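You operate a simulated robot arm through the tools that you are given. There is no shell and no other tool. Be economical: measure what you need, move in short steps, check, and stop when the job is done.

The job below is to be done with a simulated robot arm. You get a single attempt, and the scene is never put back.

Task
Open the mixer cupboard door, put the tub on the table top away on the top mixer cupboard shelf, then shut the door.

Only the result counts: the job must be done as asked and must still hold three seconds after the hand-in. Knocking over, shifting, dropping, spilling or breaking anything else fails it.

Robot
A 7-joint arm with a two-finger parallel gripper on a trunk, on a base that drives. Base frame: it is fixed to the floor where the robot stands at the start and does not move with it; the origin is under the middle of the robot, x ahead of it, y to its left, z up. Lengths are in cm, angles in degrees, forces in N, time in s.
With the tool pointing down near the work surface it reaches from about 22 to 70 cm from the robot's upright axis, wherever it stands. Its first joint turns from -115.0 to 115.0 degrees. Places, roughly: mixer cupboard door [50, -20, 40]; top mixer cupboard shelf [80, -20, 40]; tub [-175, 125, 100]. Payload 3.91 kg.
The TCP is the grasp point between the finger pads, 3 cm short of the fingertips. In the tool frame z runs along the fingers and y along their closing line. Largest opening 11 cm; finger width 2, thickness 1; the body of the gripper, 4.8 by 11.2 cm, starts 5.5 cm behind the TCP.
Orientation is that of the tool frame in the base frame, as a unit quaternion [x, y, z, w]. With the fingers straight down and closing along the base's y, the tool's x points along the base's -x, its y along +y and its z along -z.

Tools
- The arm moves only by the tool apply_moves. Its argument "increments" is a list of rows, each a list of 6 numbers: the shift along the tool's x, y, z in units of 100 mm (1.0 is 100 mm), then the turn, a rotation vector about the tool's x, y, z in units of 45 degrees (1.0 is 45 degrees). In form: [[tx, ty, tz, wx, wy, wz], ...]. A call has 1 to 8 rows; each row is the pose to reach, as a shift and turn from the pose commanded when the call began, along the tool's axes at that moment. "claw" is the gripper command, from -1 (shut) to 1 (fully open), values between in proportion, set as the call begins (left out, the last holds). A call with a number of a shift or a turn outside -1 to 1 is refused whole. A row lasts 0.2 s, in which the tool goes at most 5 cm and 8.6 degrees; a call with a longer step from one row to the next is refused whole, and so is a gripper value outside its range. Where a pose cannot be reached the arm comes as near as it can. A force on the tool above 40 N (or 10 N above the force at the start of the call, whichever is more), or a blocked arm, ends the call early, and 0.2 s more pass. The fingers move at their own pace (about 10.8 cm/s each) and stop on an object; they squeeze with about 43 N. The grip force told is the motor's: it shows also when the fingers shut on nothing. Time passes only in rows, and 0.2 s behind the last, so rows that repeat a pose let the fingers close. It gives the time, the measured TCP pose, the force on the tool (base axes), the opening and the grip force at its end, in the units of the frame above (readings bear some noise), and new pictures: "pictures" is both (left out), scene, wrist or none.
- Cameras (640 x 400 px; columns grow to the right, rows downward): "scene" is now at [-2.01, 10.18, 131.67]; the picture's right is [-0.78, -0.63, 0.00], its down [-0.55, 0.68, -0.49] and it looks along [0.31, -0.38, -0.87] (base axes); focal length 275 px, centre (320, 200). "wrist" rides on the gripper at [7.2, 1.7, -10.3] in the tool frame; the picture's right is [-0.23, 0.97, 0.00], its down [-0.76, -0.18, -0.62] and it looks along [-0.61, -0.14, 0.78] (tool axes); focal length 222 px, centre (320, 200).
- slide_trunk(by): slides the trunk up (or, below 0, down) by that many cm; the arm and the scene camera ride with it, the base frame stays. It gives what a move gives, with no picture.
- steer(legs): drives the robot by 1 to 6 legs, each [ahead, turn to the left] in cm and degrees, along the robot's own axes; the way and the turn of a leg run together, so that a leg with both is an arc; at most 150 cm and 180 degrees a leg. The arm and the cameras ride along, it lands a little off, and it stops where it bumps. It gives what a move gives, and a new picture of the scene camera.
- aim_head(pan, tilt): turns the head with the scene camera to pan (to the left, within 155 degrees either way) and tilt (down, from -29 to 69), counted from straight ahead of the robot. It gives what a move gives, and a new picture of the scene camera.
- pixel_to_xyz(camera, pixels): there is no depth. For up to 12 entries [column, row, z] of the newest picture of that camera ("zoom" is the newest enlarged one), the place [x, y] in the base frame at which the ray of that pixel passes the height z, good to about 0.2 cm. It takes no simulated time.
- enlarge(camera, box): a new picture of the part [left, top, right, bottom] of that camera's present view, enlarged. It takes no simulated time.
- job_done(): hands the job in; it is judged then, once.

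Keep the steps short. Do not move on a guess: measure, check each grasp and each placing, and mend mistakes. In all there are 80 turns and 170 pictures (those below and enlarged ones count). Leave the gripper open and the arm clear of the work at the hand-in unless told otherwise, and finish with a single line.

The tools are called as a command line: name --pt "numbers of a row" for each row, then --argument value for the rest, lists and objects as JSON in quotes. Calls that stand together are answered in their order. apply_moves: Moves the arm, as the interface text tells. Its arguments: {"type":"object","properties":{"increments":{"type":"array","items":{"type":"array","items":{"type":"number"}}},"claw":{"type":"number"},"pictures":{"type":"string","enum":["both","scene","wrist","none"]}},"required":["increments"]} The other tools are called the same way: slide_trunk (by) slides the trunk up or down; steer (legs) drives the base; aim_head (pan, tilt) turns the head that bears the scene camera; pixel_to_xyz (camera, pixels) gives the place at which the rays of pixels pass given heights; enlarge (camera, box) takes an enlarged picture of a part of a camera's view; job_done () hands the job in.

At the start:

```text
t: 0.0
tool_pos: [44.53, -15.48, 78.58]
tcp_rot: [0.0, 1.0, 0.0, 0.0]
contact_force: [-0.5, 0.5, -0.3]
finger_gap: 11.03
finger_force: 0.1
trunk travel left (down, up): [-45.0, 54.0]
robot x, y, heading: [0.08, 0.05, -0.0]
head pan, tilt: [-50.9, 60.6]
```

scene: 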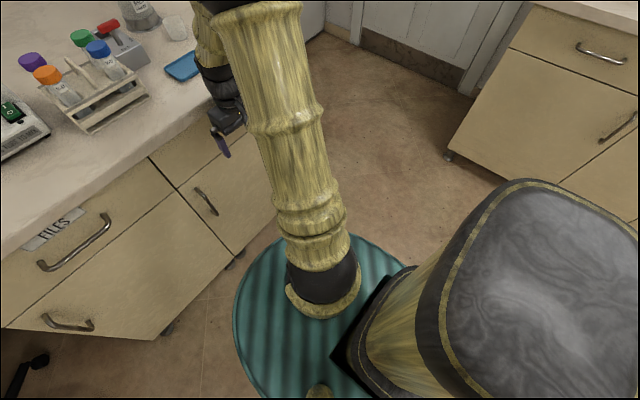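
wrist: 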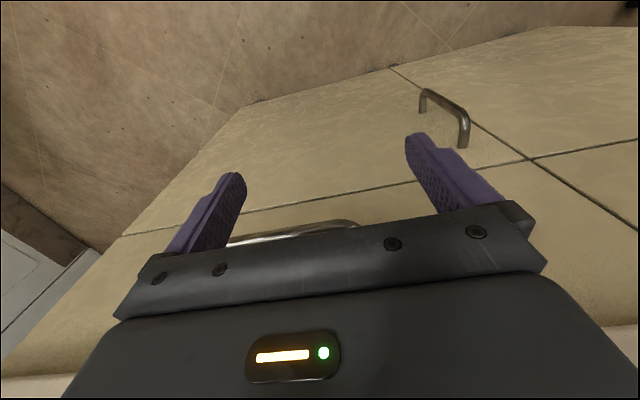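

I'll look around first: the cupboard ahead and to the right, then the tub behind to the left.

aim_head --pan -15 --tilt 45

aim_head --pan 145 --tilt 15

```text
t: 1.0
tool_pos: [44.58, -15.54, 78.58]
tcp_rot: [0.0, 1.0, 0.0, 0.0]
contact_force: [0.0, 0.6, -0.4]
finger_gap: 11.01
finger_force: 0.1
trunk travel left (down, up): [-45.0, 54.0]
robot x, y, heading: [-0.2, -0.06, -0.1]
head pan, tilt: [-15.0, 45.0]
```

scene: 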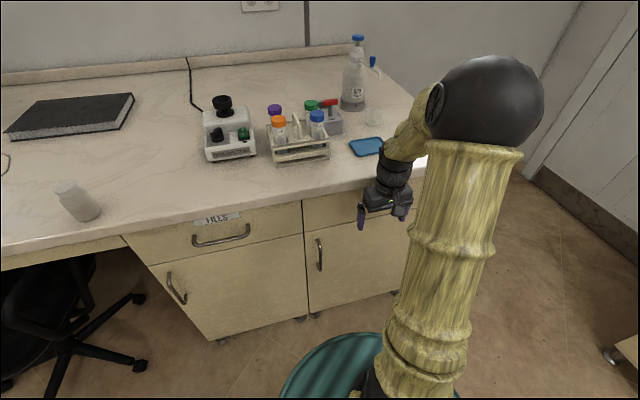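

```text
t: 3.5
tool_pos: [44.48, -15.55, 78.61]
tcp_rot: [0.0, 1.0, 0.0, 0.0]
contact_force: [0.3, 0.4, -0.1]
finger_gap: 10.99
finger_force: 0.0
trunk travel left (down, up): [-45.0, 54.0]
robot x, y, heading: [0.21, 0.09, 0.1]
head pan, tilt: [145.0, 15.0]
```

scene: 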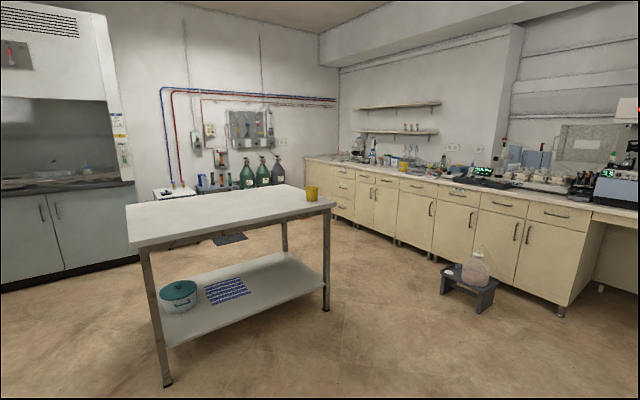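

The tub looks to be the yellow pot on the far table's corner at about (312,193). I'll enlarge it and measure roughly.

enlarge --camera "scene" --box '[240, 150, 400, 250]'

pixel_to_xyz --camera "scene" --pixels '[[312, 200, 95], [312, 200, 88], [127, 240, 88], [337, 203, 88], [285, 185, 88], [167, 387, 0], [326, 311, 0]]'

aim_head --pan -5 --tilt 60

```text
4.00 times, centred on (320, 200) of scene
```

zoom: 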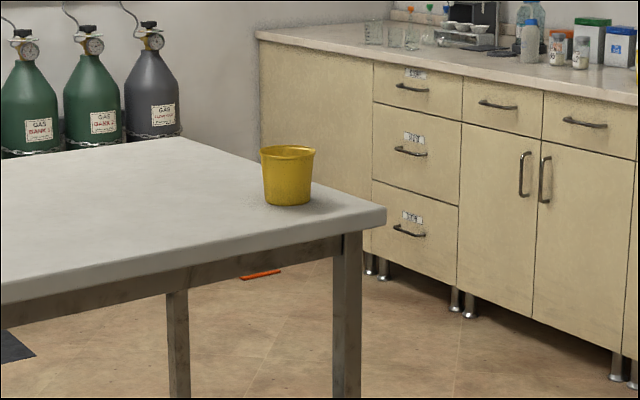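

```text
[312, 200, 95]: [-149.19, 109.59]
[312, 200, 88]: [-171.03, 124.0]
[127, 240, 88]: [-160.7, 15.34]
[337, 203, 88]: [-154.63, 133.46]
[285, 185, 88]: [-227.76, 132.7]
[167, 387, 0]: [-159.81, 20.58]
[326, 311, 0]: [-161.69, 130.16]
```

```text
t: 5.8
tool_pos: [44.59, -15.42, 78.5]
tcp_rot: [0.0, 1.0, 0.0, 0.0]
contact_force: [0.5, -0.3, 0.3]
finger_gap: 10.97
finger_force: 0.1
trunk travel left (down, up): [-45.0, 54.0]
robot x, y, heading: [0.08, -0.4, -0.2]
head pan, tilt: [-5.0, 60.0]
```

scene: 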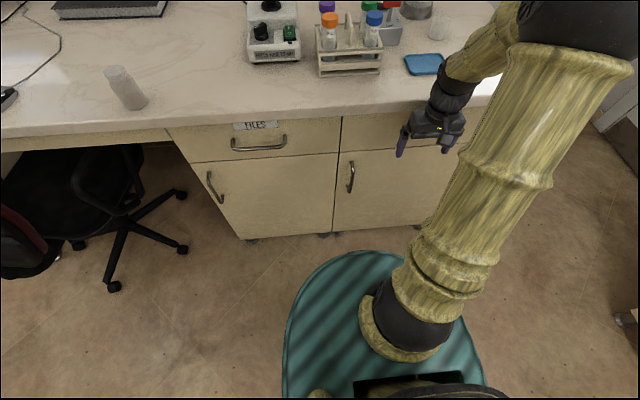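

Now measure the cupboard doors and handles.

pixel_to_xyz --camera "scene" --pixels '[[351, 162, 60], [351, 162, 55], [351, 190, 50], [351, 190, 45], [337, 153, 65], [337, 153, 60], [334, 232, 10], [334, 232, 15], [215, 200, 45], [166, 128, 82], [242, 238, 10], [342, 117, 82]]'

enlarge --camera "scene" --box '[160, 90, 480, 290]'

enlarge --camera "wrist" --box '[0, 0, 640, 400]'

```text
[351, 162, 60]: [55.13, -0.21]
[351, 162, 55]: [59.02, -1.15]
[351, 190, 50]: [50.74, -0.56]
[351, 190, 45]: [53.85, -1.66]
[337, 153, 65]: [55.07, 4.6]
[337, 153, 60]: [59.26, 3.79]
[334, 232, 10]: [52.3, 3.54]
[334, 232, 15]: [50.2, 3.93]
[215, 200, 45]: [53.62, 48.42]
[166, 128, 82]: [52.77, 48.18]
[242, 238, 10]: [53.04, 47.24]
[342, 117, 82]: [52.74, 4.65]
```

```text
2.00 times, centred on (320, 190) of scene
```

zoom: 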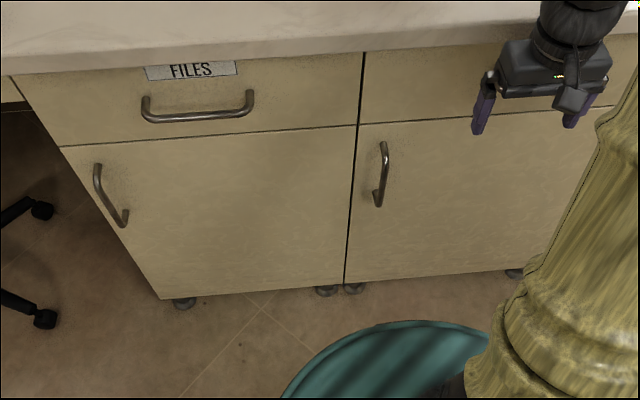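

```text
1.00 times, centred on (320, 200) of wrist
```

zoom: 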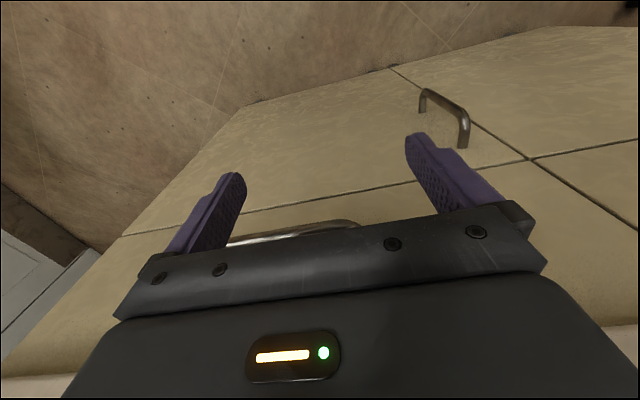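

The right-hand door spans y from about 4 to -40. Its handle is near y≈-1 and x≈50, so the hinge is on the right. I'll back off about 18 cm for swing room, then measure again.

steer --legs '[[-18, 0]]'

pixel_to_xyz --camera "scene" --pixels '[[283, 340, 25], [283, 340, 5], [355, 250, 25], [355, 250, 5]]'

```text
t: 7.3
tool_pos: [26.79, -15.28, 78.65]
tcp_rot: [-0.003, 1.0, 0.0, 0.0]
contact_force: [-0.7, -0.1, -0.1]
finger_gap: 11.0
finger_force: 0.1
trunk travel left (down, up): [-45.0, 54.0]
robot x, y, heading: [-17.66, 0.24, 0.3]
head pan, tilt: [-5.0, 60.0]
```

scene: 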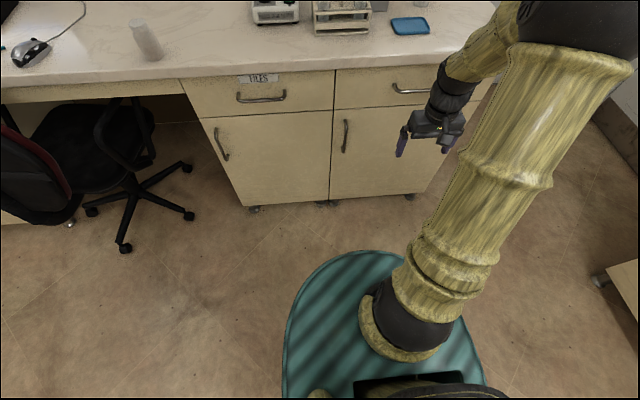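

```text
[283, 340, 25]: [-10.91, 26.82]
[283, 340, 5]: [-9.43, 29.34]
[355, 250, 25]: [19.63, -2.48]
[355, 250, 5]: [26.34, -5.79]
```

Clear now. I'll turn the tool toward horizontal in two 45-degree steps, moving ahead at the same time, then lower the trunk.

apply_moves --pt "-0.16 0.1 0 0 -0.166 0" --pt "-0.33 0.2 0 0 -0.333 0" --pt "-0.5 0.3 0 0 -0.5 0" --pt "-0.66 0.4 0 0 -0.667 0" --pt "-0.83 0.5 0 0 -0.833 0" --pt "-1 0.6 0 0 -1 0" --pictures "none"

apply_moves --pt "0 0.1 0 0 -0.166 0" --pt "0 0.2 0 0 -0.333 0" --pt "0 0.3 0 0 -0.5 0" --pt "0 0.4 0 0 -0.667 0" --pt "0 0.5 0 0 -0.833 0" --pt "0 0.6 0 0 -1 0" --pt "0 0.6 0 0 -1 0" --pictures "none"

slide_trunk --by -21

apply_moves --pt "0 0 0 0 0 0" --pictures "both"

```text
t: 8.7
tool_pos: [36.63, -9.25, 78.59]
tcp_rot: [-0.003, 0.923, 0.001, 0.384]
contact_force: [0.3, 0.4, -0.4]
finger_gap: 10.99
finger_force: 0.1
trunk travel left (down, up): [-45.0, 54.0]
robot x, y, heading: [-17.93, -0.11, 0.3]
head pan, tilt: [-5.0, 60.0]
```

```text
t: 10.3
tool_pos: [36.65, -3.26, 78.67]
tcp_rot: [-0.002, 0.707, 0.002, 0.707]
contact_force: [0.3, 0.1, -0.8]
finger_gap: 11.01
finger_force: 0.0
trunk travel left (down, up): [-45.0, 54.0]
robot x, y, heading: [-17.65, -0.23, 0.2]
head pan, tilt: [-5.0, 60.0]
```

```text
t: 12.6
tool_pos: [36.66, -3.29, 57.5]
tcp_rot: [-0.002, 0.707, 0.002, 0.707]
contact_force: [-0.2, -0.2, 0.0]
finger_gap: 11.01
finger_force: 0.0
trunk travel left (down, up): [-24.0, 75.0]
robot x, y, heading: [-17.94, -0.05, 0.6]
head pan, tilt: [-5.0, 60.0]
```

```text
t: 13.0
tool_pos: [36.62, -3.25, 57.68]
tcp_rot: [-0.002, 0.707, 0.003, 0.707]
contact_force: [-0.4, -1.1, -0.7]
finger_gap: 11.04
finger_force: 0.0
trunk travel left (down, up): [-24.0, 75.0]
robot x, y, heading: [-17.67, -0.04, 0.4]
head pan, tilt: [-5.0, 60.0]
```

scene: 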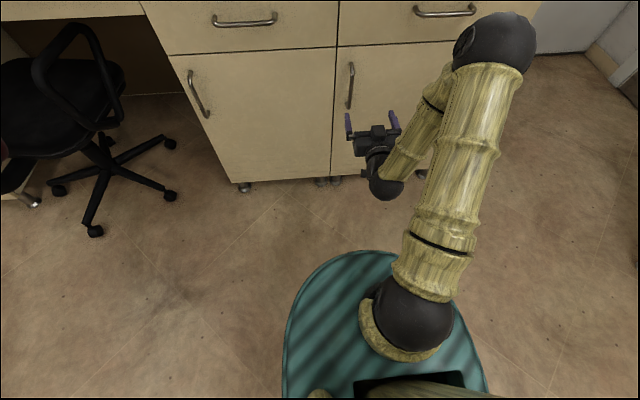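
wrist: 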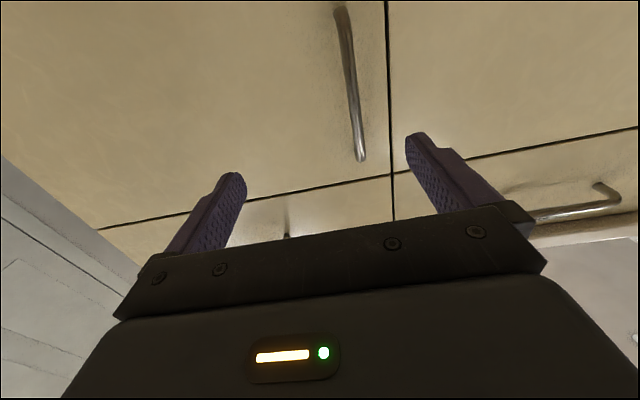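

I'll measure the handle in both views: scene top (351,65) and bottom (349,107), wrist ends (342,8) and (360,158).

pixel_to_xyz --camera "scene" --pixels '[[351, 65, 64], [351, 65, 60], [349, 107, 54], [349, 107, 50], [337, 47, 67], [337, 47, 64], [330, 178, 12]]'

pixel_to_xyz --camera "wrist" --pixels '[[342, 8, 48], [342, 8, 51], [360, 158, 60], [360, 158, 62], [360, 158, 64], [391, 175, 64], [391, 175, 67]]'

```text
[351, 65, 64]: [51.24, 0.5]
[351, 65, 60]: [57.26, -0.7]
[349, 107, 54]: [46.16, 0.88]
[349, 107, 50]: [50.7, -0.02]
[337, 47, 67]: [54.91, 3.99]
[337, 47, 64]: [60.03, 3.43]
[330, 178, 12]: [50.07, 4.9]
```

```text
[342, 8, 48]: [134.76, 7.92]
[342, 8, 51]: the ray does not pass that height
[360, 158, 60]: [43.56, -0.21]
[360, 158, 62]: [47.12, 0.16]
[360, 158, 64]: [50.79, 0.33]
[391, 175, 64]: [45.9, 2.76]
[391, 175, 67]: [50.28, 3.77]
```

The handle bar stands at about x 50, y 0.3, z 51–64. I'll line up the y and go 10 cm ahead.

apply_moves --pt "0 0.2 0.2 0 0 0" --pt "0 0.35 0.5 0 0 0" --pt "0 0.35 0.8 0 0 0" --pt "0 0.35 0.95 0 0 0" --pt "0 0.35 0.95 0 0 0" --claw 0.4 --pictures "both"

```text
t: 14.2
tool_pos: [46.38, 0.07, 57.75]
tcp_rot: [-0.003, 0.707, 0.002, 0.707]
contact_force: [-0.1, 0.2, -0.1]
finger_gap: 7.69
finger_force: 0.1
trunk travel left (down, up): [-24.0, 75.0]
robot x, y, heading: [-17.78, 0.07, 0.1]
head pan, tilt: [-5.0, 60.0]
```

scene: 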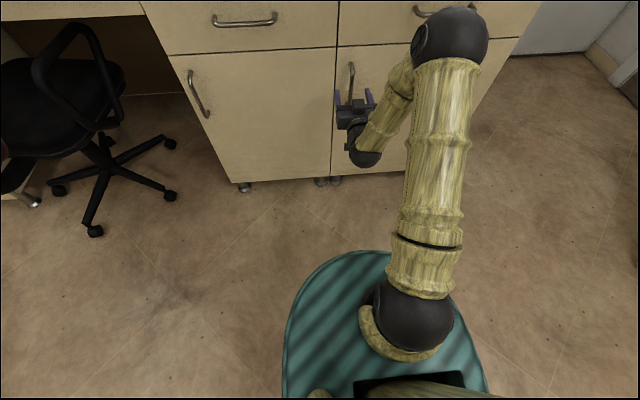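
wrist: 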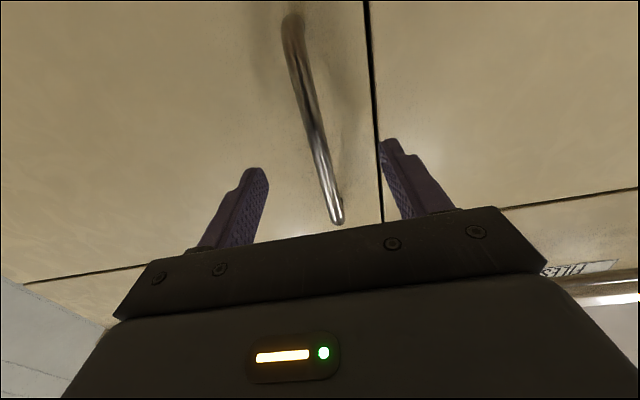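

The bar lies between the fingers. I'll go 2.8 cm further, then shut on it.

apply_moves --pt "0 0 0.15 0 0 0" --pt "0 0 0.28 0 0 0" --pt "0 0 0.28 0 0 0" --pictures "none"

apply_moves --pt "0 0 0 0 0 0" --pt "0 0 0 0 0 0" --pt "0 0 0 0 0 0" --pt "0 0 0 0 0 0" --claw -1 --pictures "both"

```text
t: 15.0
tool_pos: [49.14, 0.35, 57.51]
tcp_rot: [-0.002, 0.707, 0.001, 0.707]
contact_force: [-0.4, -0.6, 0.1]
finger_gap: 7.71
finger_force: 0.0
trunk travel left (down, up): [-24.0, 75.0]
robot x, y, heading: [-17.63, -0.01, 0.5]
head pan, tilt: [-5.0, 60.0]
```

```text
t: 16.0
tool_pos: [49.12, 0.3, 57.65]
tcp_rot: [-0.002, 0.707, 0.003, 0.707]
contact_force: [-0.2, 1.2, 0.0]
finger_gap: 1.12
finger_force: 45.2
trunk travel left (down, up): [-24.0, 75.0]
robot x, y, heading: [-17.59, 0.06, 0.3]
head pan, tilt: [-5.0, 60.0]
```

scene: 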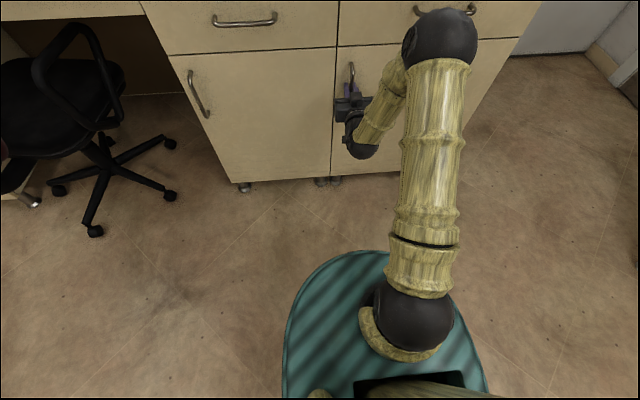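
wrist: 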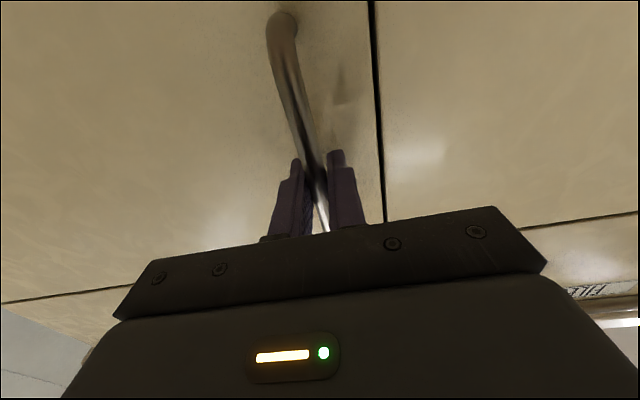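

The grip is good: the gap is 1.1 cm on the bar. Now I'll pull the door along its arc (hinge near (53,-40)), turning the tool with it.

apply_moves --pt "0 -0.01 -0.12 -0.037 0 0" --pt "0 -0.05 -0.35 -0.111 0 0" --pt "0 -0.09 -0.52 -0.167 0 0" --pt "0 -0.13 -0.69 -0.222 0 0" --pt "0 -0.18 -0.84 -0.272 0 0" --pt "0 -0.23 -0.99 -0.322 0 0" --pt "0 -0.23 -0.99 -0.322 0 0" --pictures "both"

```text
t: 17.6
tool_pos: [38.98, -1.72, 57.65]
tcp_rot: [-0.095, 0.7, 0.095, 0.701]
contact_force: [-11.2, 31.4, 20.0]
finger_gap: 1.14
finger_force: 45.0
trunk travel left (down, up): [-24.0, 75.0]
robot x, y, heading: [-18.24, -0.1, 0.4]
head pan, tilt: [-5.0, 60.0]
```

scene: 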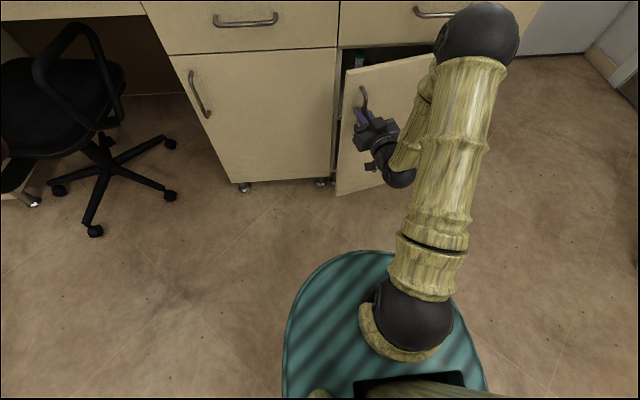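
wrist: 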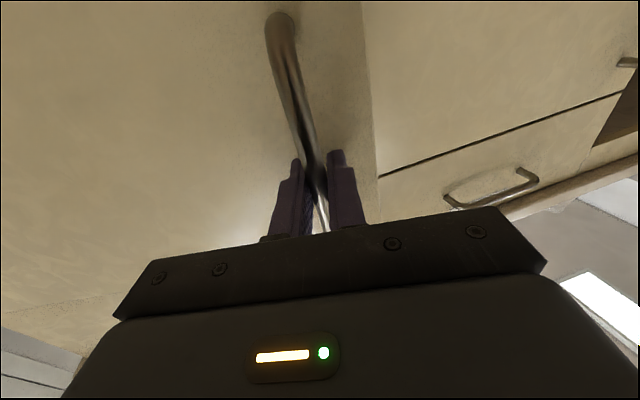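

It opened about 15° with some side force, so I'll continue on a slightly corrected arc to about 28°.

apply_moves --pt "0 0.04 -0.17 -0.055 0 0" --pt "0 0.04 -0.34 -0.11 0 0" --pt "0 0.02 -0.52 -0.167 0 0" --pt "0 -0.01 -0.68 -0.22 0 0" --pt "0 -0.05 -0.84 -0.27 0 0" --pt "0 -0.1 -0.98 -0.315 0 0" --pt "0 -0.1 -0.98 -0.315 0 0" --pictures "scene"

```text
t: 19.2
tool_pos: [29.92, -5.78, 57.59]
tcp_rot: [-0.177, 0.683, 0.176, 0.686]
contact_force: [11.9, -19.3, 28.2]
finger_gap: 1.11
finger_force: 44.9
trunk travel left (down, up): [-24.0, 75.0]
robot x, y, heading: [-17.55, -0.37, 0.5]
head pan, tilt: [-5.0, 60.0]
```

scene: 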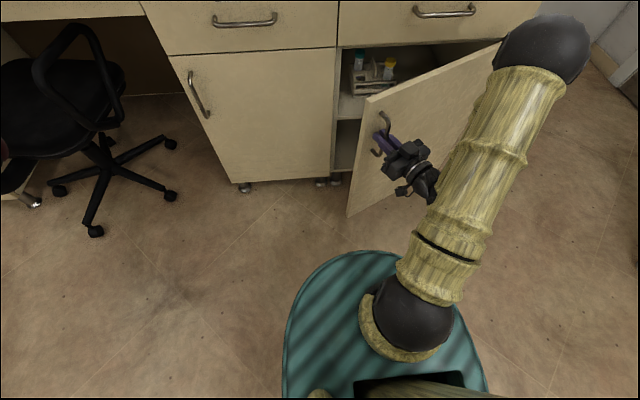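

The door is about 29° open, with a rack on the left of the upper shelf inside. I'll let go, back off along the tool axis, then drive back 10 cm so the base clears the swing.

apply_moves --pt "0 0 0 0 0 0" --pt "0 0 0 0 0 0" --pt "0 0 -0.2 0 0 0" --pt "0 0 -0.5 0 0 0" --pt "0 0 -0.8 0 0 0" --pt "0 0 -0.8 0 0 0" --claw 0.3 --pictures "none"

steer --legs '[[-10, 0]]'

```text
t: 20.6
tool_pos: [23.48, -10.76, 57.15]
tcp_rot: [-0.178, 0.684, 0.178, 0.684]
contact_force: [-0.6, -0.2, 0.0]
finger_gap: 7.17
finger_force: 0.1
out of reach, approached as far as the arm can: row 4, 5, 6
trunk travel left (down, up): [-24.0, 75.0]
robot x, y, heading: [-18.12, -0.2, 0.4]
head pan, tilt: [-5.0, 60.0]
```

```text
t: 21.7
tool_pos: [13.55, -10.83, 57.22]
tcp_rot: [-0.176, 0.685, 0.176, 0.685]
contact_force: [-0.4, 0.2, 0.3]
finger_gap: 7.16
finger_force: 0.0
trunk travel left (down, up): [-24.0, 75.0]
robot x, y, heading: [-27.8, 0.17, 0.1]
head pan, tilt: [-5.0, 60.0]
```

scene: 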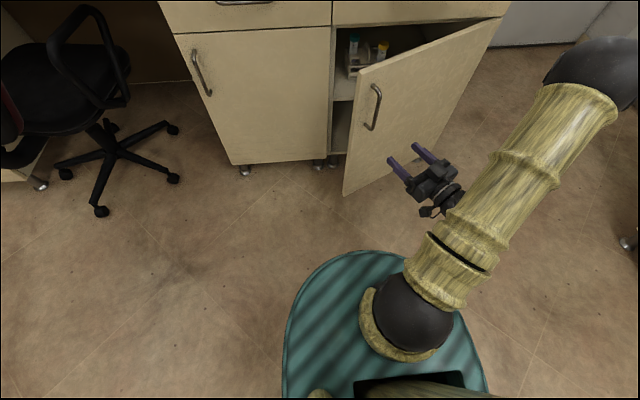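

The base is clear. Now I'll turn the tool back to straight ahead and move left of the door's free edge.

apply_moves --pt "0 0.15 0.2 0.16 0 0" --pt "0 0.3 0.4 0.32 0 0" --pt "0 0.45 0.6 0.48 0 0" --pt "0 0.63 0.85 0.64 0 0" --pt "0 0.63 0.85 0.64 0 0" --claw -1 --pictures "none"

apply_moves --pt "0 0.3 0 0 0 0" --pt "0 0.6 0 0 0 0" --pt "0 0.9 0.1 0 0 0" --pt "0 0.95 0.4 0 0 0" --pt "0 0.95 0.4 0 0 0" --pictures "both"

```text
t: 22.9
tool_pos: [24.4, -1.74, 53.85]
tcp_rot: [-0.001, 0.707, 0.0, 0.707]
contact_force: [0.0, -0.8, 0.1]
finger_gap: 0.01
finger_force: 37.6
out of reach, approached as far as the arm can: row 1, 2, 3, 4, 5
trunk travel left (down, up): [-24.0, 75.0]
robot x, y, heading: [-27.79, -0.14, -0.0]
head pan, tilt: [-5.0, 60.0]
```

```text
t: 24.1
tool_pos: [28.54, 7.76, 54.07]
tcp_rot: [0.0, 0.707, 0.0, 0.707]
contact_force: [0.9, -0.4, -0.7]
finger_gap: 0.0
finger_force: 37.6
trunk travel left (down, up): [-24.0, 75.0]
robot x, y, heading: [-27.95, 0.23, 0.2]
head pan, tilt: [-5.0, 60.0]
```

scene: 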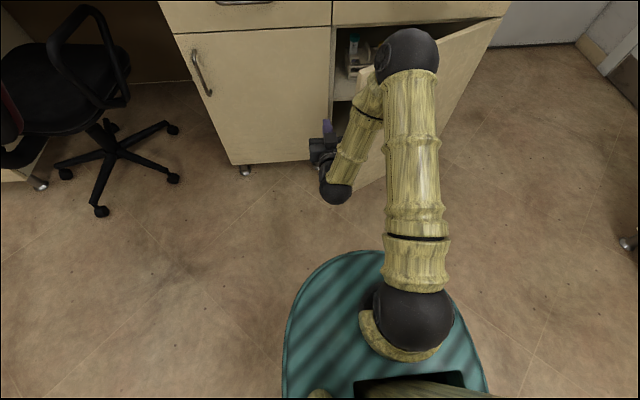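
wrist: 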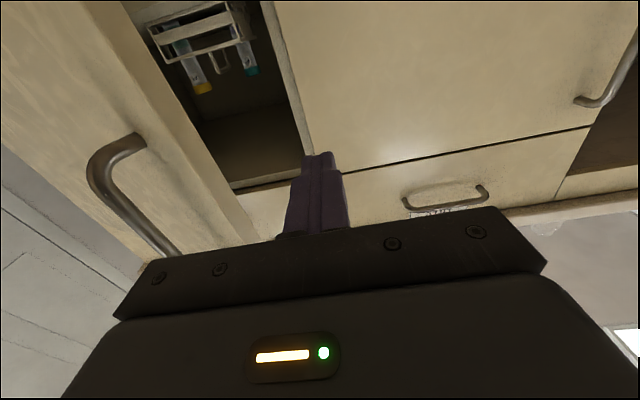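

The fingers are shut and just left of the door's free edge. I'll go 6 cm further in, then push to the right along the arc.

apply_moves --pt "0 0 0.3 0 0 0" --pt "0 0 0.6 0 0 0" --pt "0 -0.2 0.6 0 0 0" --pt "0 -0.4 0.6 0 0 0" --pt "0 -0.6 0.55 0 0 0" --pt "0 -0.8 0.45 0 0 0" --pt "0 -1 0.3 0 0 0" --pt "0 -1 0.3 0 0 0" --pictures "both"

```text
t: 25.6
tool_pos: [32.94, 1.12, 53.86]
tcp_rot: [-0.007, 0.708, 0.013, 0.706]
contact_force: [0.2, 1.0, 0.1]
finger_gap: 0.01
finger_force: 37.5
trunk travel left (down, up): [-24.0, 75.0]
robot x, y, heading: [-27.81, -0.14, -0.0]
head pan, tilt: [-5.0, 60.0]
stopped in row 7: the force on the tool passed its limit (the readings are from after the stop); the commanded pose is now the measured one
```

scene: 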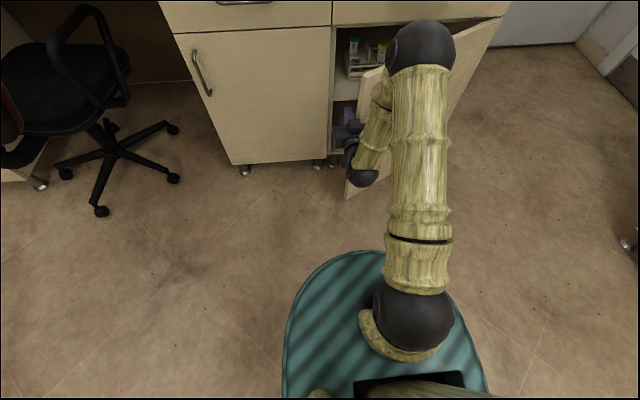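
wrist: 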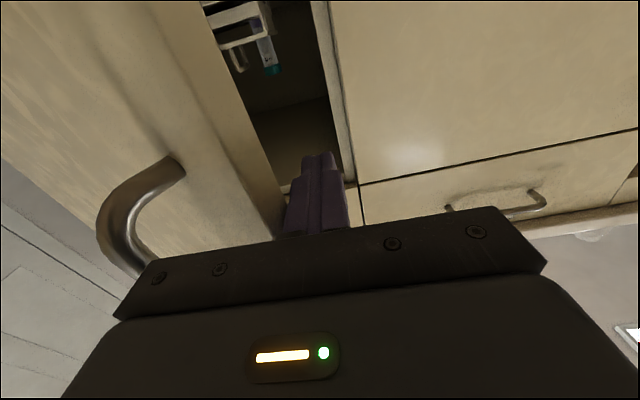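

The push is blocked because the gripper body meets the door's end face. I'll turn the fingers to hook behind the edge: first out left, then yaw 45° right.

apply_moves --pt "0 0.3 0.1 0 0 0" --pt "0 0.55 0.3 0 0 0" --pt "0 0.55 0.3 0.17 0 0" --pt "0 0.55 0.3 0.34 0 0" --pt "0 0.55 0.3 0.51 0 0" --pt "0 0.55 0.3 0.68 0 0" --pt "0 0.55 0.3 0.85 0 0" --pt "0 0.55 0.3 1.0 0 0" --pictures "both"

```text
t: 27.4
tool_pos: [35.72, 6.62, 53.89]
tcp_rot: [0.265, 0.659, -0.26, 0.654]
contact_force: [-0.5, -0.4, -0.2]
finger_gap: 0.0
finger_force: 37.5
trunk travel left (down, up): [-24.0, 75.0]
robot x, y, heading: [-27.79, -0.22, -0.0]
head pan, tilt: [-5.0, 60.0]
```

scene: 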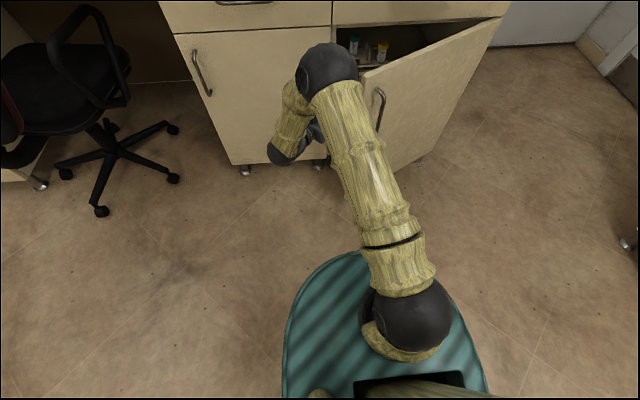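
wrist: 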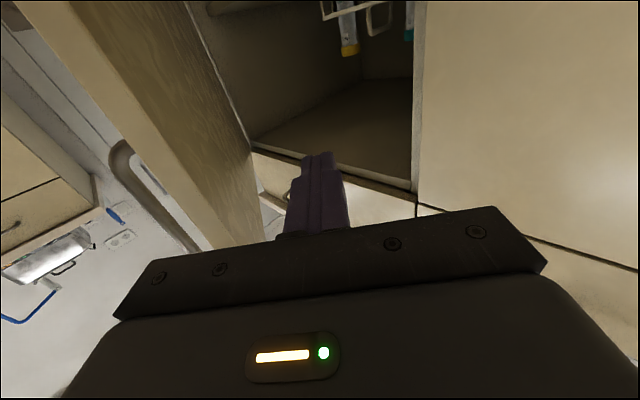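

The fingers now point to the right and are clear. I'll slide in behind the edge and start pulling in the door's swing direction.

apply_moves --pt "0 -0.25 0.16 0 0 0" --pt "0 -0.5 0.32 0 0 0" --pt "0 -0.74 0.47 0 0 0" --pt "0 -0.87 0.44 0 0 0" --pt "0 -0.99 0.4 0 0 0" --pt "0 -0.99 0.4 0 0 0" --pictures "wrist"

```text
t: 28.8
tool_pos: [31.96, -3.16, 53.87]
tcp_rot: [0.264, 0.659, -0.26, 0.655]
contact_force: [-0.1, 0.0, 0.9]
finger_gap: 0.0
finger_force: 38.0
trunk travel left (down, up): [-24.0, 75.0]
robot x, y, heading: [-27.71, -0.25, 0.1]
head pan, tilt: [-5.0, 60.0]
```

wrist: 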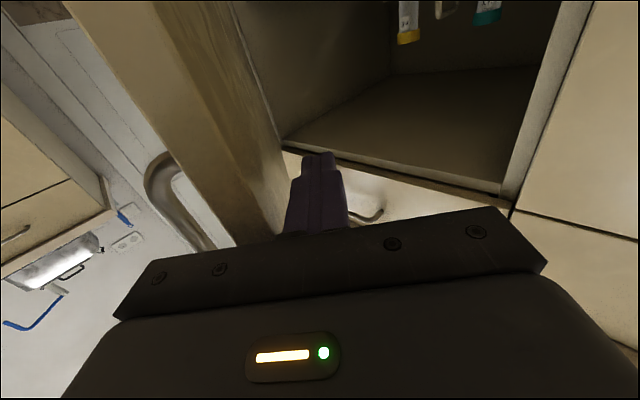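

The fingers are behind the door's inner face, so I'll pull on along the arc.

apply_moves --pt "0 -0.2 -0.04 0 0 0" --pt "0 -0.4 -0.09 0 0 0" --pt "0 -0.6 -0.15 0 0 0" --pt "0 -0.82 -0.22 0 0 0" --pt "0 -0.98 -0.27 -0.05 0 0" --pt "0 -0.98 -0.27 -0.05 0 0" --pictures "both"

```text
t: 30.1
tool_pos: [23.09, -8.51, 53.97]
tcp_rot: [0.251, 0.665, -0.246, 0.66]
contact_force: [0.2, -0.8, 0.6]
finger_gap: 0.01
finger_force: 38.1
trunk travel left (down, up): [-24.0, 75.0]
robot x, y, heading: [-28.15, 0.09, -0.1]
head pan, tilt: [-5.0, 60.0]
```

scene: 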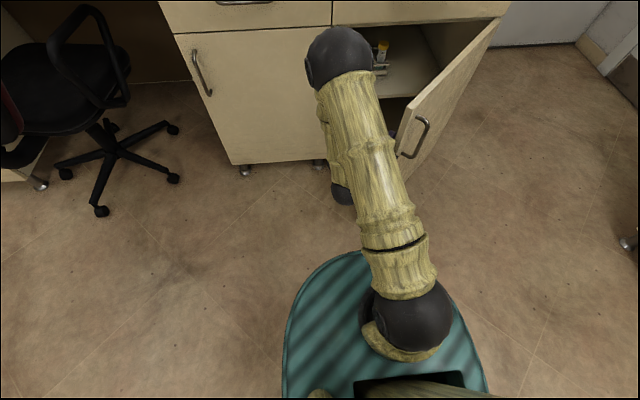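
wrist: 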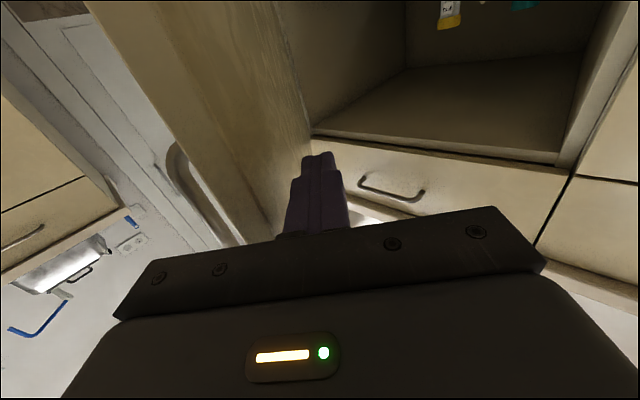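

The door follows easily and is now about 45° open. I'll keep pushing right, turning with the door.

apply_moves --pt "0 -0.2 0.15 -0.05 0 0" --pt "0 -0.4 0.3 -0.1 0 0" --pt "0 -0.58 0.47 -0.17 0 0" --pt "0 -0.77 0.63 -0.24 0 0" --pt "0 -0.77 0.63 -0.24 0 0" --pictures "none"

```text
t: 30.8
tool_pos: [22.42, -12.57, 53.99]
tcp_rot: [0.225, 0.674, -0.222, 0.667]
contact_force: [-9.2, 7.6, 6.6]
finger_gap: 0.01
finger_force: 37.2
trunk travel left (down, up): [-24.0, 75.0]
robot x, y, heading: [-27.85, -0.16, 0.1]
head pan, tilt: [-5.0, 60.0]
stopped in row 3: the force on the tool passed its limit (the readings are from after the stop); the commanded pose is now the measured one
```

The gripper body caught the end face again. I'll ease back along the tool axis, then pull purely sideways.

apply_moves --pt "0 0 -0.3 0 0 0" --pt "0 -0.2 -0.3 -0.06 0 0" --pt "0 -0.4 -0.3 -0.11 0 0" --pt "0 -0.6 -0.3 -0.17 0 0" --pt "0 -0.8 -0.28 -0.23 0 0" --pt "0 -0.95 -0.25 -0.28 0 0" --pt "0 -0.95 -0.25 -0.28 0 0" --pictures "both"

```text
t: 31.7
tool_pos: [20.26, -14.74, 52.7]
tcp_rot: [0.19, 0.686, -0.189, 0.676]
contact_force: [-11.9, 9.4, 7.9]
finger_gap: 0.0
finger_force: 37.6
out of reach, approached as far as the arm can: row 2, 3, 4
trunk travel left (down, up): [-24.0, 75.0]
robot x, y, heading: [-27.7, -0.23, 0.2]
head pan, tilt: [-5.0, 60.0]
stopped in row 4: the force on the tool passed its limit (the readings are from after the stop); the commanded pose is now the measured one
```

scene: 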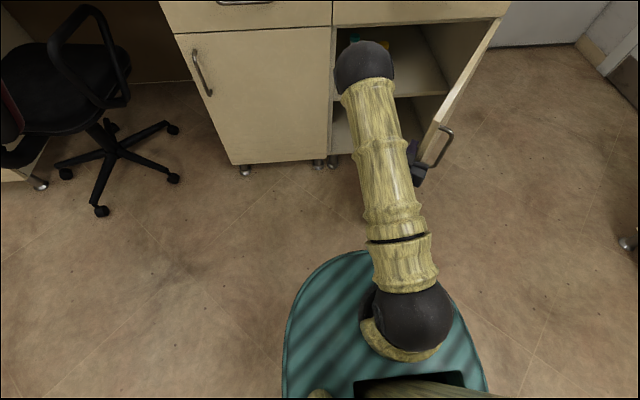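
wrist: 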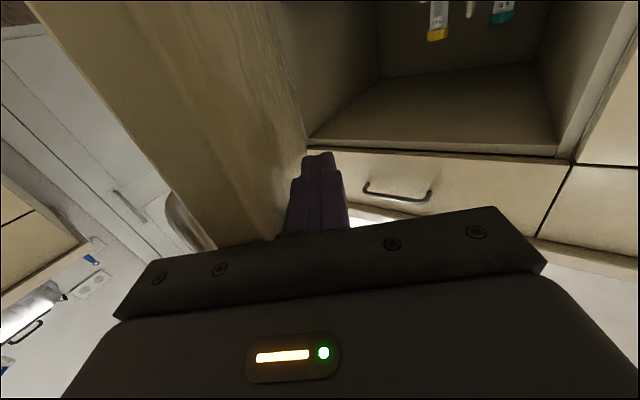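

The arm is folded near its limit. I'll move the tool a little left, then deeper inside the opening, so that turning the base right pokes the door wider.

apply_moves --pt "0 0.3 0 0 0 0" --pt "0 0.35 0.25 0 0 0" --pt "0 0.35 0.5 0 0 0" --pt "0 0.35 0.75 0 0 0" --pt "0 0.35 0.9 0 0 0" --pt "0 0.35 0.9 0 0 0" --pictures "both"

```text
t: 32.2
tool_pos: [22.21, -12.07, 52.22]
tcp_rot: [0.191, 0.689, -0.189, 0.673]
contact_force: [-4.8, 4.6, 2.7]
finger_gap: 0.0
finger_force: 37.9
trunk travel left (down, up): [-24.0, 75.0]
robot x, y, heading: [-27.5, -0.4, 0.0]
head pan, tilt: [-5.0, 60.0]
stopped in row 2: the force on the tool passed its limit (the readings are from after the stop); the commanded pose is now the measured one
```

scene: 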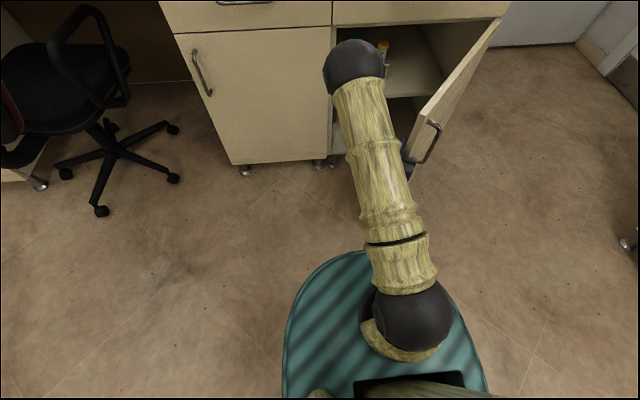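
wrist: 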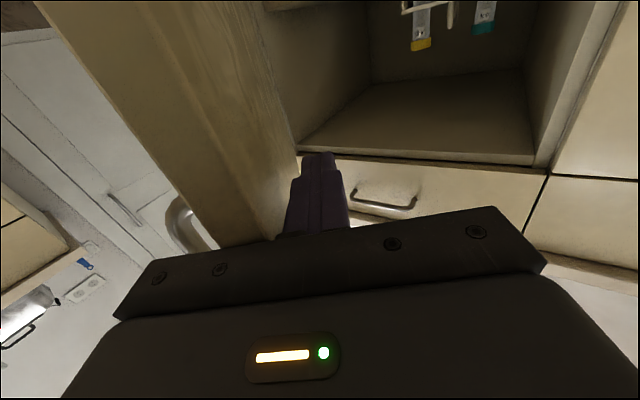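

The gripper body is wedged against the door's end face. I'll drive straight back a little to free it, then come round wider to the left.

steer --legs '[[-7, 0]]'

apply_moves --pt "0 0.3 0 0.0 0 0" --pt "0 0.6 0.1 0 0 0" --pt "0 0.9 0.2 0 0 0" --pt "0 0.9 0.5 0 0 0" --pt "0 0.9 0.8 0 0 0" --pt "0 0.9 0.95 0 0 0" --pt "0 0.9 0.95 0 0 0" --pictures "both"

```text
t: 33.2
tool_pos: [15.27, -12.11, 52.06]
tcp_rot: [0.189, 0.69, -0.187, 0.673]
contact_force: [-0.3, 0.3, 0.5]
finger_gap: 0.01
finger_force: 38.0
trunk travel left (down, up): [-24.0, 75.0]
robot x, y, heading: [-34.61, -0.52, 0.5]
head pan, tilt: [-5.0, 60.0]
```

scene: 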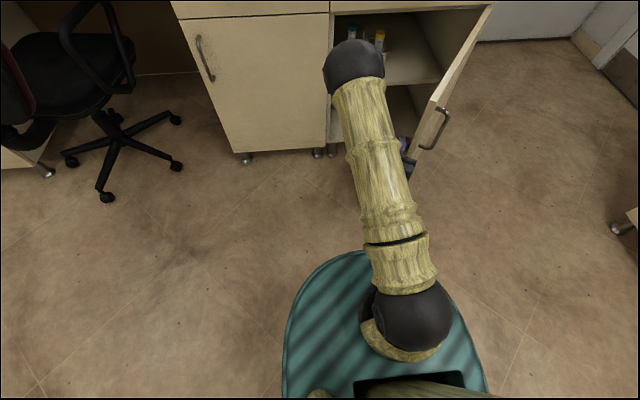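

```text
t: 34.8
tool_pos: [28.12, -9.16, 51.85]
tcp_rot: [0.19, 0.689, -0.187, 0.674]
contact_force: [0.6, 0.1, 1.7]
finger_gap: 0.0
finger_force: 38.0
trunk travel left (down, up): [-24.0, 75.0]
robot x, y, heading: [-34.83, 0.34, 0.3]
head pan, tilt: [-5.0, 60.0]
```

scene: 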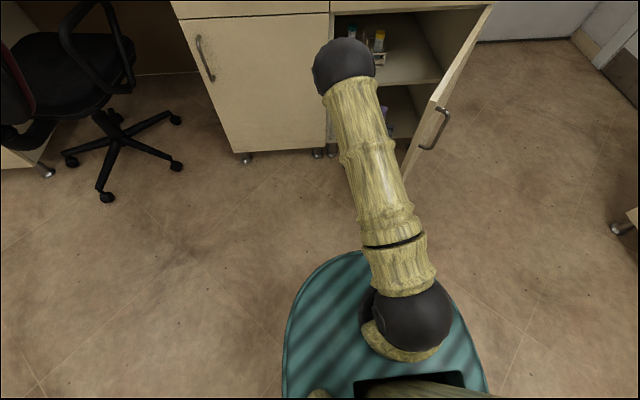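
wrist: 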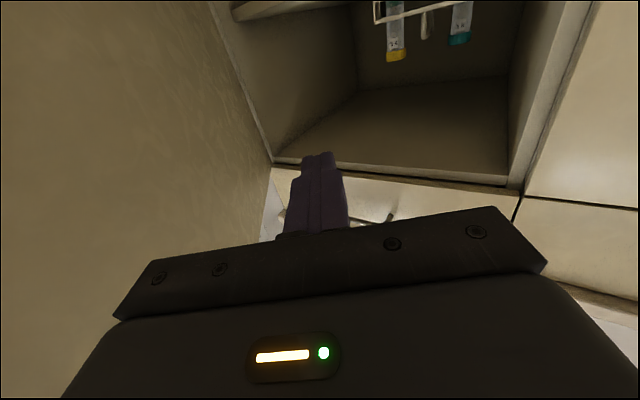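

Now the gripper is properly inside the opening. I'll turn the base right so the fingers push the door open.

steer --legs '[[3, -22]]'

```text
t: 36.4
tool_pos: [23.07, -32.55, 51.85]
tcp_rot: [0.317, 0.641, -0.311, 0.626]
contact_force: [-0.3, -0.1, 0.1]
finger_gap: 0.01
finger_force: 37.6
trunk travel left (down, up): [-24.0, 75.0]
robot x, y, heading: [-32.17, -0.38, -21.8]
head pan, tilt: [-5.0, 60.0]
```

scene: 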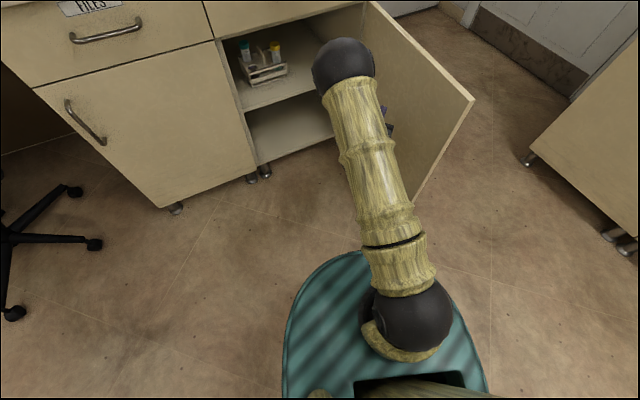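

The door swung wide. I'll measure its free edge and the shelf.

pixel_to_xyz --camera "scene" --pixels '[[475, 98, 66], [366, 4, 66], [413, 203, 12], [236, 109, 40], [236, 109, 42], [248, 82, 42], [288, 75, 42], [214, 38, 66]]'

enlarge --camera "scene" --box '[200, 0, 500, 190]'

```text
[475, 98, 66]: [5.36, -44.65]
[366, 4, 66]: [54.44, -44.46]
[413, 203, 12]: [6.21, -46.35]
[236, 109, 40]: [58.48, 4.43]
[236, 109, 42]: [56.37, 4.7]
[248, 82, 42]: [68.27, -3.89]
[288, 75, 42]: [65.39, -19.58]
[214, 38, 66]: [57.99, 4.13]
```

```text
2.11 times, centred on (350, 95) of scene
```

zoom: 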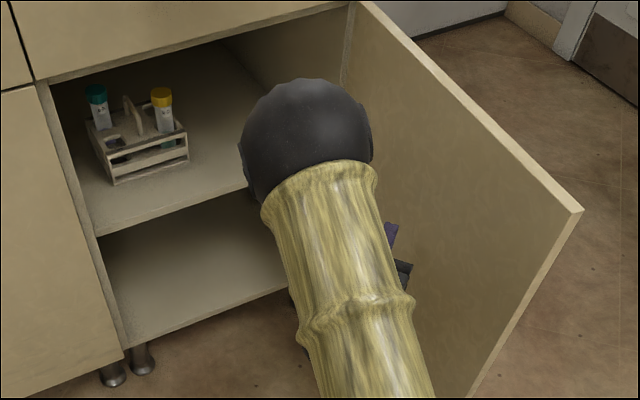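

The door stands at about 90°: edge (5,-45), hinge (54,-44). The rack is on the left half of the top shelf and the right half is free. I'll nudge the door a little wider for safety.

steer --legs '[[0, -12]]'

```text
t: 37.5
tool_pos: [15.23, -43.3, 51.89]
tcp_rot: [0.382, 0.604, -0.375, 0.59]
contact_force: [0.5, -0.7, 0.2]
finger_gap: 0.0
finger_force: 37.4
trunk travel left (down, up): [-24.0, 75.0]
robot x, y, heading: [-32.13, -0.63, -33.6]
head pan, tilt: [-5.0, 60.0]
```

scene: 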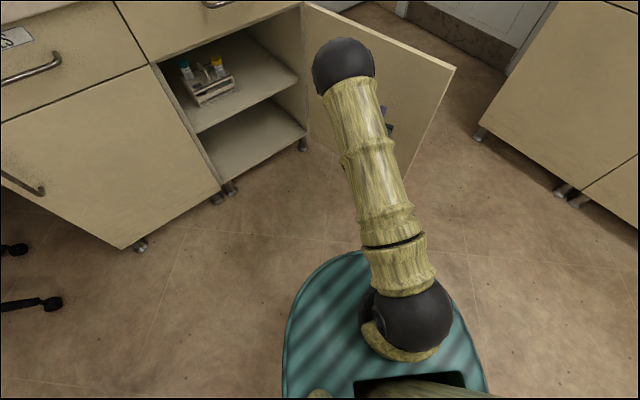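

Measure the shelf and door again from here while the shelf is unobstructed.

enlarge --camera "scene" --box '[140, 0, 460, 200]'

pixel_to_xyz --camera "scene" --pixels '[[454, 69, 66], [303, 3, 66], [198, 130, 40], [198, 130, 42], [198, 130, 44], [297, 80, 40], [297, 80, 42], [201, 106, 42], [237, 90, 42], [151, 64, 66], [305, 133, 12], [220, 182, 14]]'

```text
2.00 times, centred on (300, 100) of scene
```

zoom: 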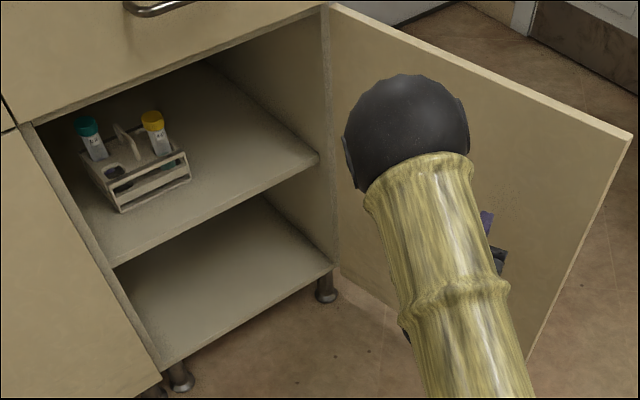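

```text
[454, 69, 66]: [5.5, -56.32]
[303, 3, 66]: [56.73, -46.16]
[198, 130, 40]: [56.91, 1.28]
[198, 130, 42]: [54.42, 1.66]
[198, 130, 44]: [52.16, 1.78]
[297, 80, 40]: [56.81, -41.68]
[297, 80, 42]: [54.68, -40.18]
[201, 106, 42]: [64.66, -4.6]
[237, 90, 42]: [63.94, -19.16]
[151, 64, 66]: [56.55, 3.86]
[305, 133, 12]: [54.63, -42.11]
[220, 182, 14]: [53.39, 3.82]
```

The door is now about 102° open. The shelf top is at z≈41–42 with its front edge at x≈55, and y -21 to -41 is free. Now I'll withdraw: turn straight, back off, then turn left toward the far table, with the head looking ahead.

steer --legs '[[0, 34], [-62, 0], [0, 90]]'

aim_head --pan 35 --tilt 25

aim_head --pan -90 --tilt 25

```text
t: 46.3
tool_pos: [-82.45, 61.69, 52.08]
tcp_rot: [-0.352, 0.621, 0.344, 0.61]
contact_force: [0.8, 0.0, 0.3]
finger_gap: 0.0
finger_force: 37.4
trunk travel left (down, up): [-24.0, 75.0]
robot x, y, heading: [-91.67, -1.32, 90.0]
head pan, tilt: [-5.0, 60.0]
```

scene: 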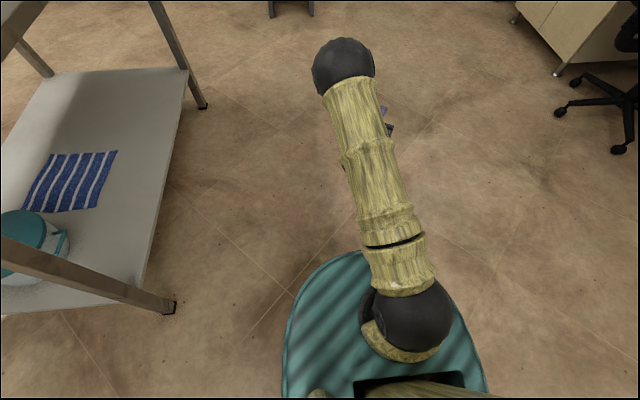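

```text
t: 47.4
tool_pos: [-82.69, 61.7, 51.91]
tcp_rot: [-0.352, 0.622, 0.343, 0.61]
contact_force: [-0.1, 0.6, 0.7]
finger_gap: 0.0
finger_force: 37.9
trunk travel left (down, up): [-24.0, 75.0]
robot x, y, heading: [-91.39, -1.3, 89.9]
head pan, tilt: [35.0, 25.0]
```

scene: 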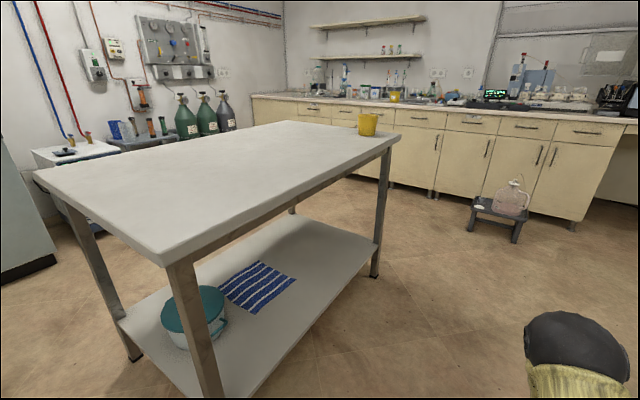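

```text
t: 49.5
tool_pos: [-82.58, 61.79, 51.93]
tcp_rot: [-0.353, 0.622, 0.343, 0.609]
contact_force: [0.0, -0.5, 0.1]
finger_gap: 0.0
finger_force: 37.4
trunk travel left (down, up): [-24.0, 75.0]
robot x, y, heading: [-91.84, -1.19, 89.7]
head pan, tilt: [-90.0, 25.0]
```

scene: 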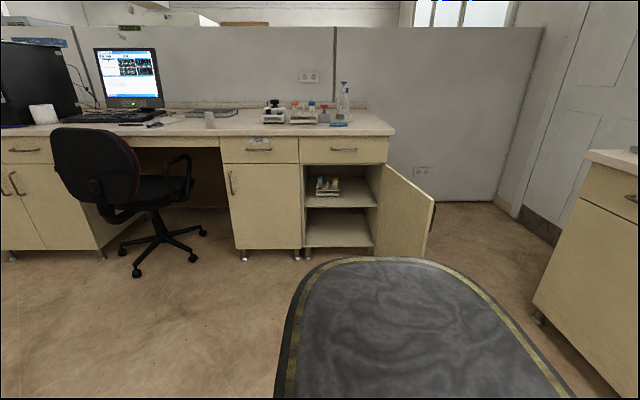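

The door stays open. I'll look ahead along the driving path to locate the stool and the table corner.

aim_head --pan 30 --tilt 32

```text
t: 51.5
tool_pos: [-82.58, 61.76, 51.95]
tcp_rot: [-0.352, 0.623, 0.342, 0.609]
contact_force: [-1.1, 0.0, -0.3]
finger_gap: 0.0
finger_force: 37.6
trunk travel left (down, up): [-24.0, 75.0]
robot x, y, heading: [-91.93, -1.15, 89.8]
head pan, tilt: [30.0, 32.0]
```

scene: 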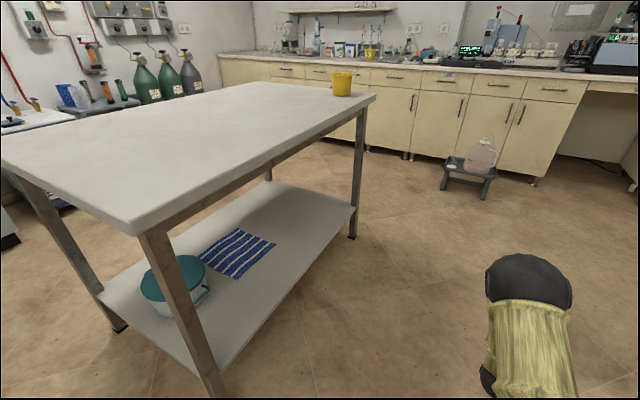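

pixel_to_xyz --camera "scene" --pixels '[[443, 190, 0], [485, 200, 0], [352, 239, 0], [535, 187, 0], [342, 95, 88], [342, 95, 90], [342, 95, 92], [375, 98, 88], [375, 98, 90], [375, 98, 92], [130, 232, 88], [130, 232, 92]]'

enlarge --camera "scene" --box '[300, 50, 396, 110]'

```text
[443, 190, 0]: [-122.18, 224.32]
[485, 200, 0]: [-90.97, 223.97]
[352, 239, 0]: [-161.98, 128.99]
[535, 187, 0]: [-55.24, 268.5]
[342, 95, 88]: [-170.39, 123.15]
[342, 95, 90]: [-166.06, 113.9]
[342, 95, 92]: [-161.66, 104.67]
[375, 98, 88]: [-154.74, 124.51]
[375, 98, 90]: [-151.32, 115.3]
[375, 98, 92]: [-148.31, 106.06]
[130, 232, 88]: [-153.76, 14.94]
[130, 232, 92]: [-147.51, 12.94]
```

```text
6.67 times, centred on (348, 80) of scene
```

zoom: 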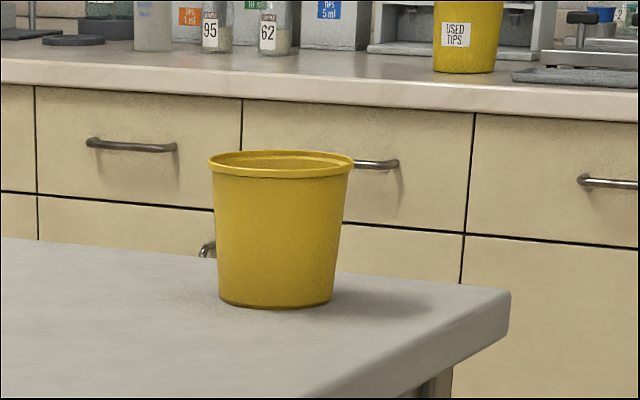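

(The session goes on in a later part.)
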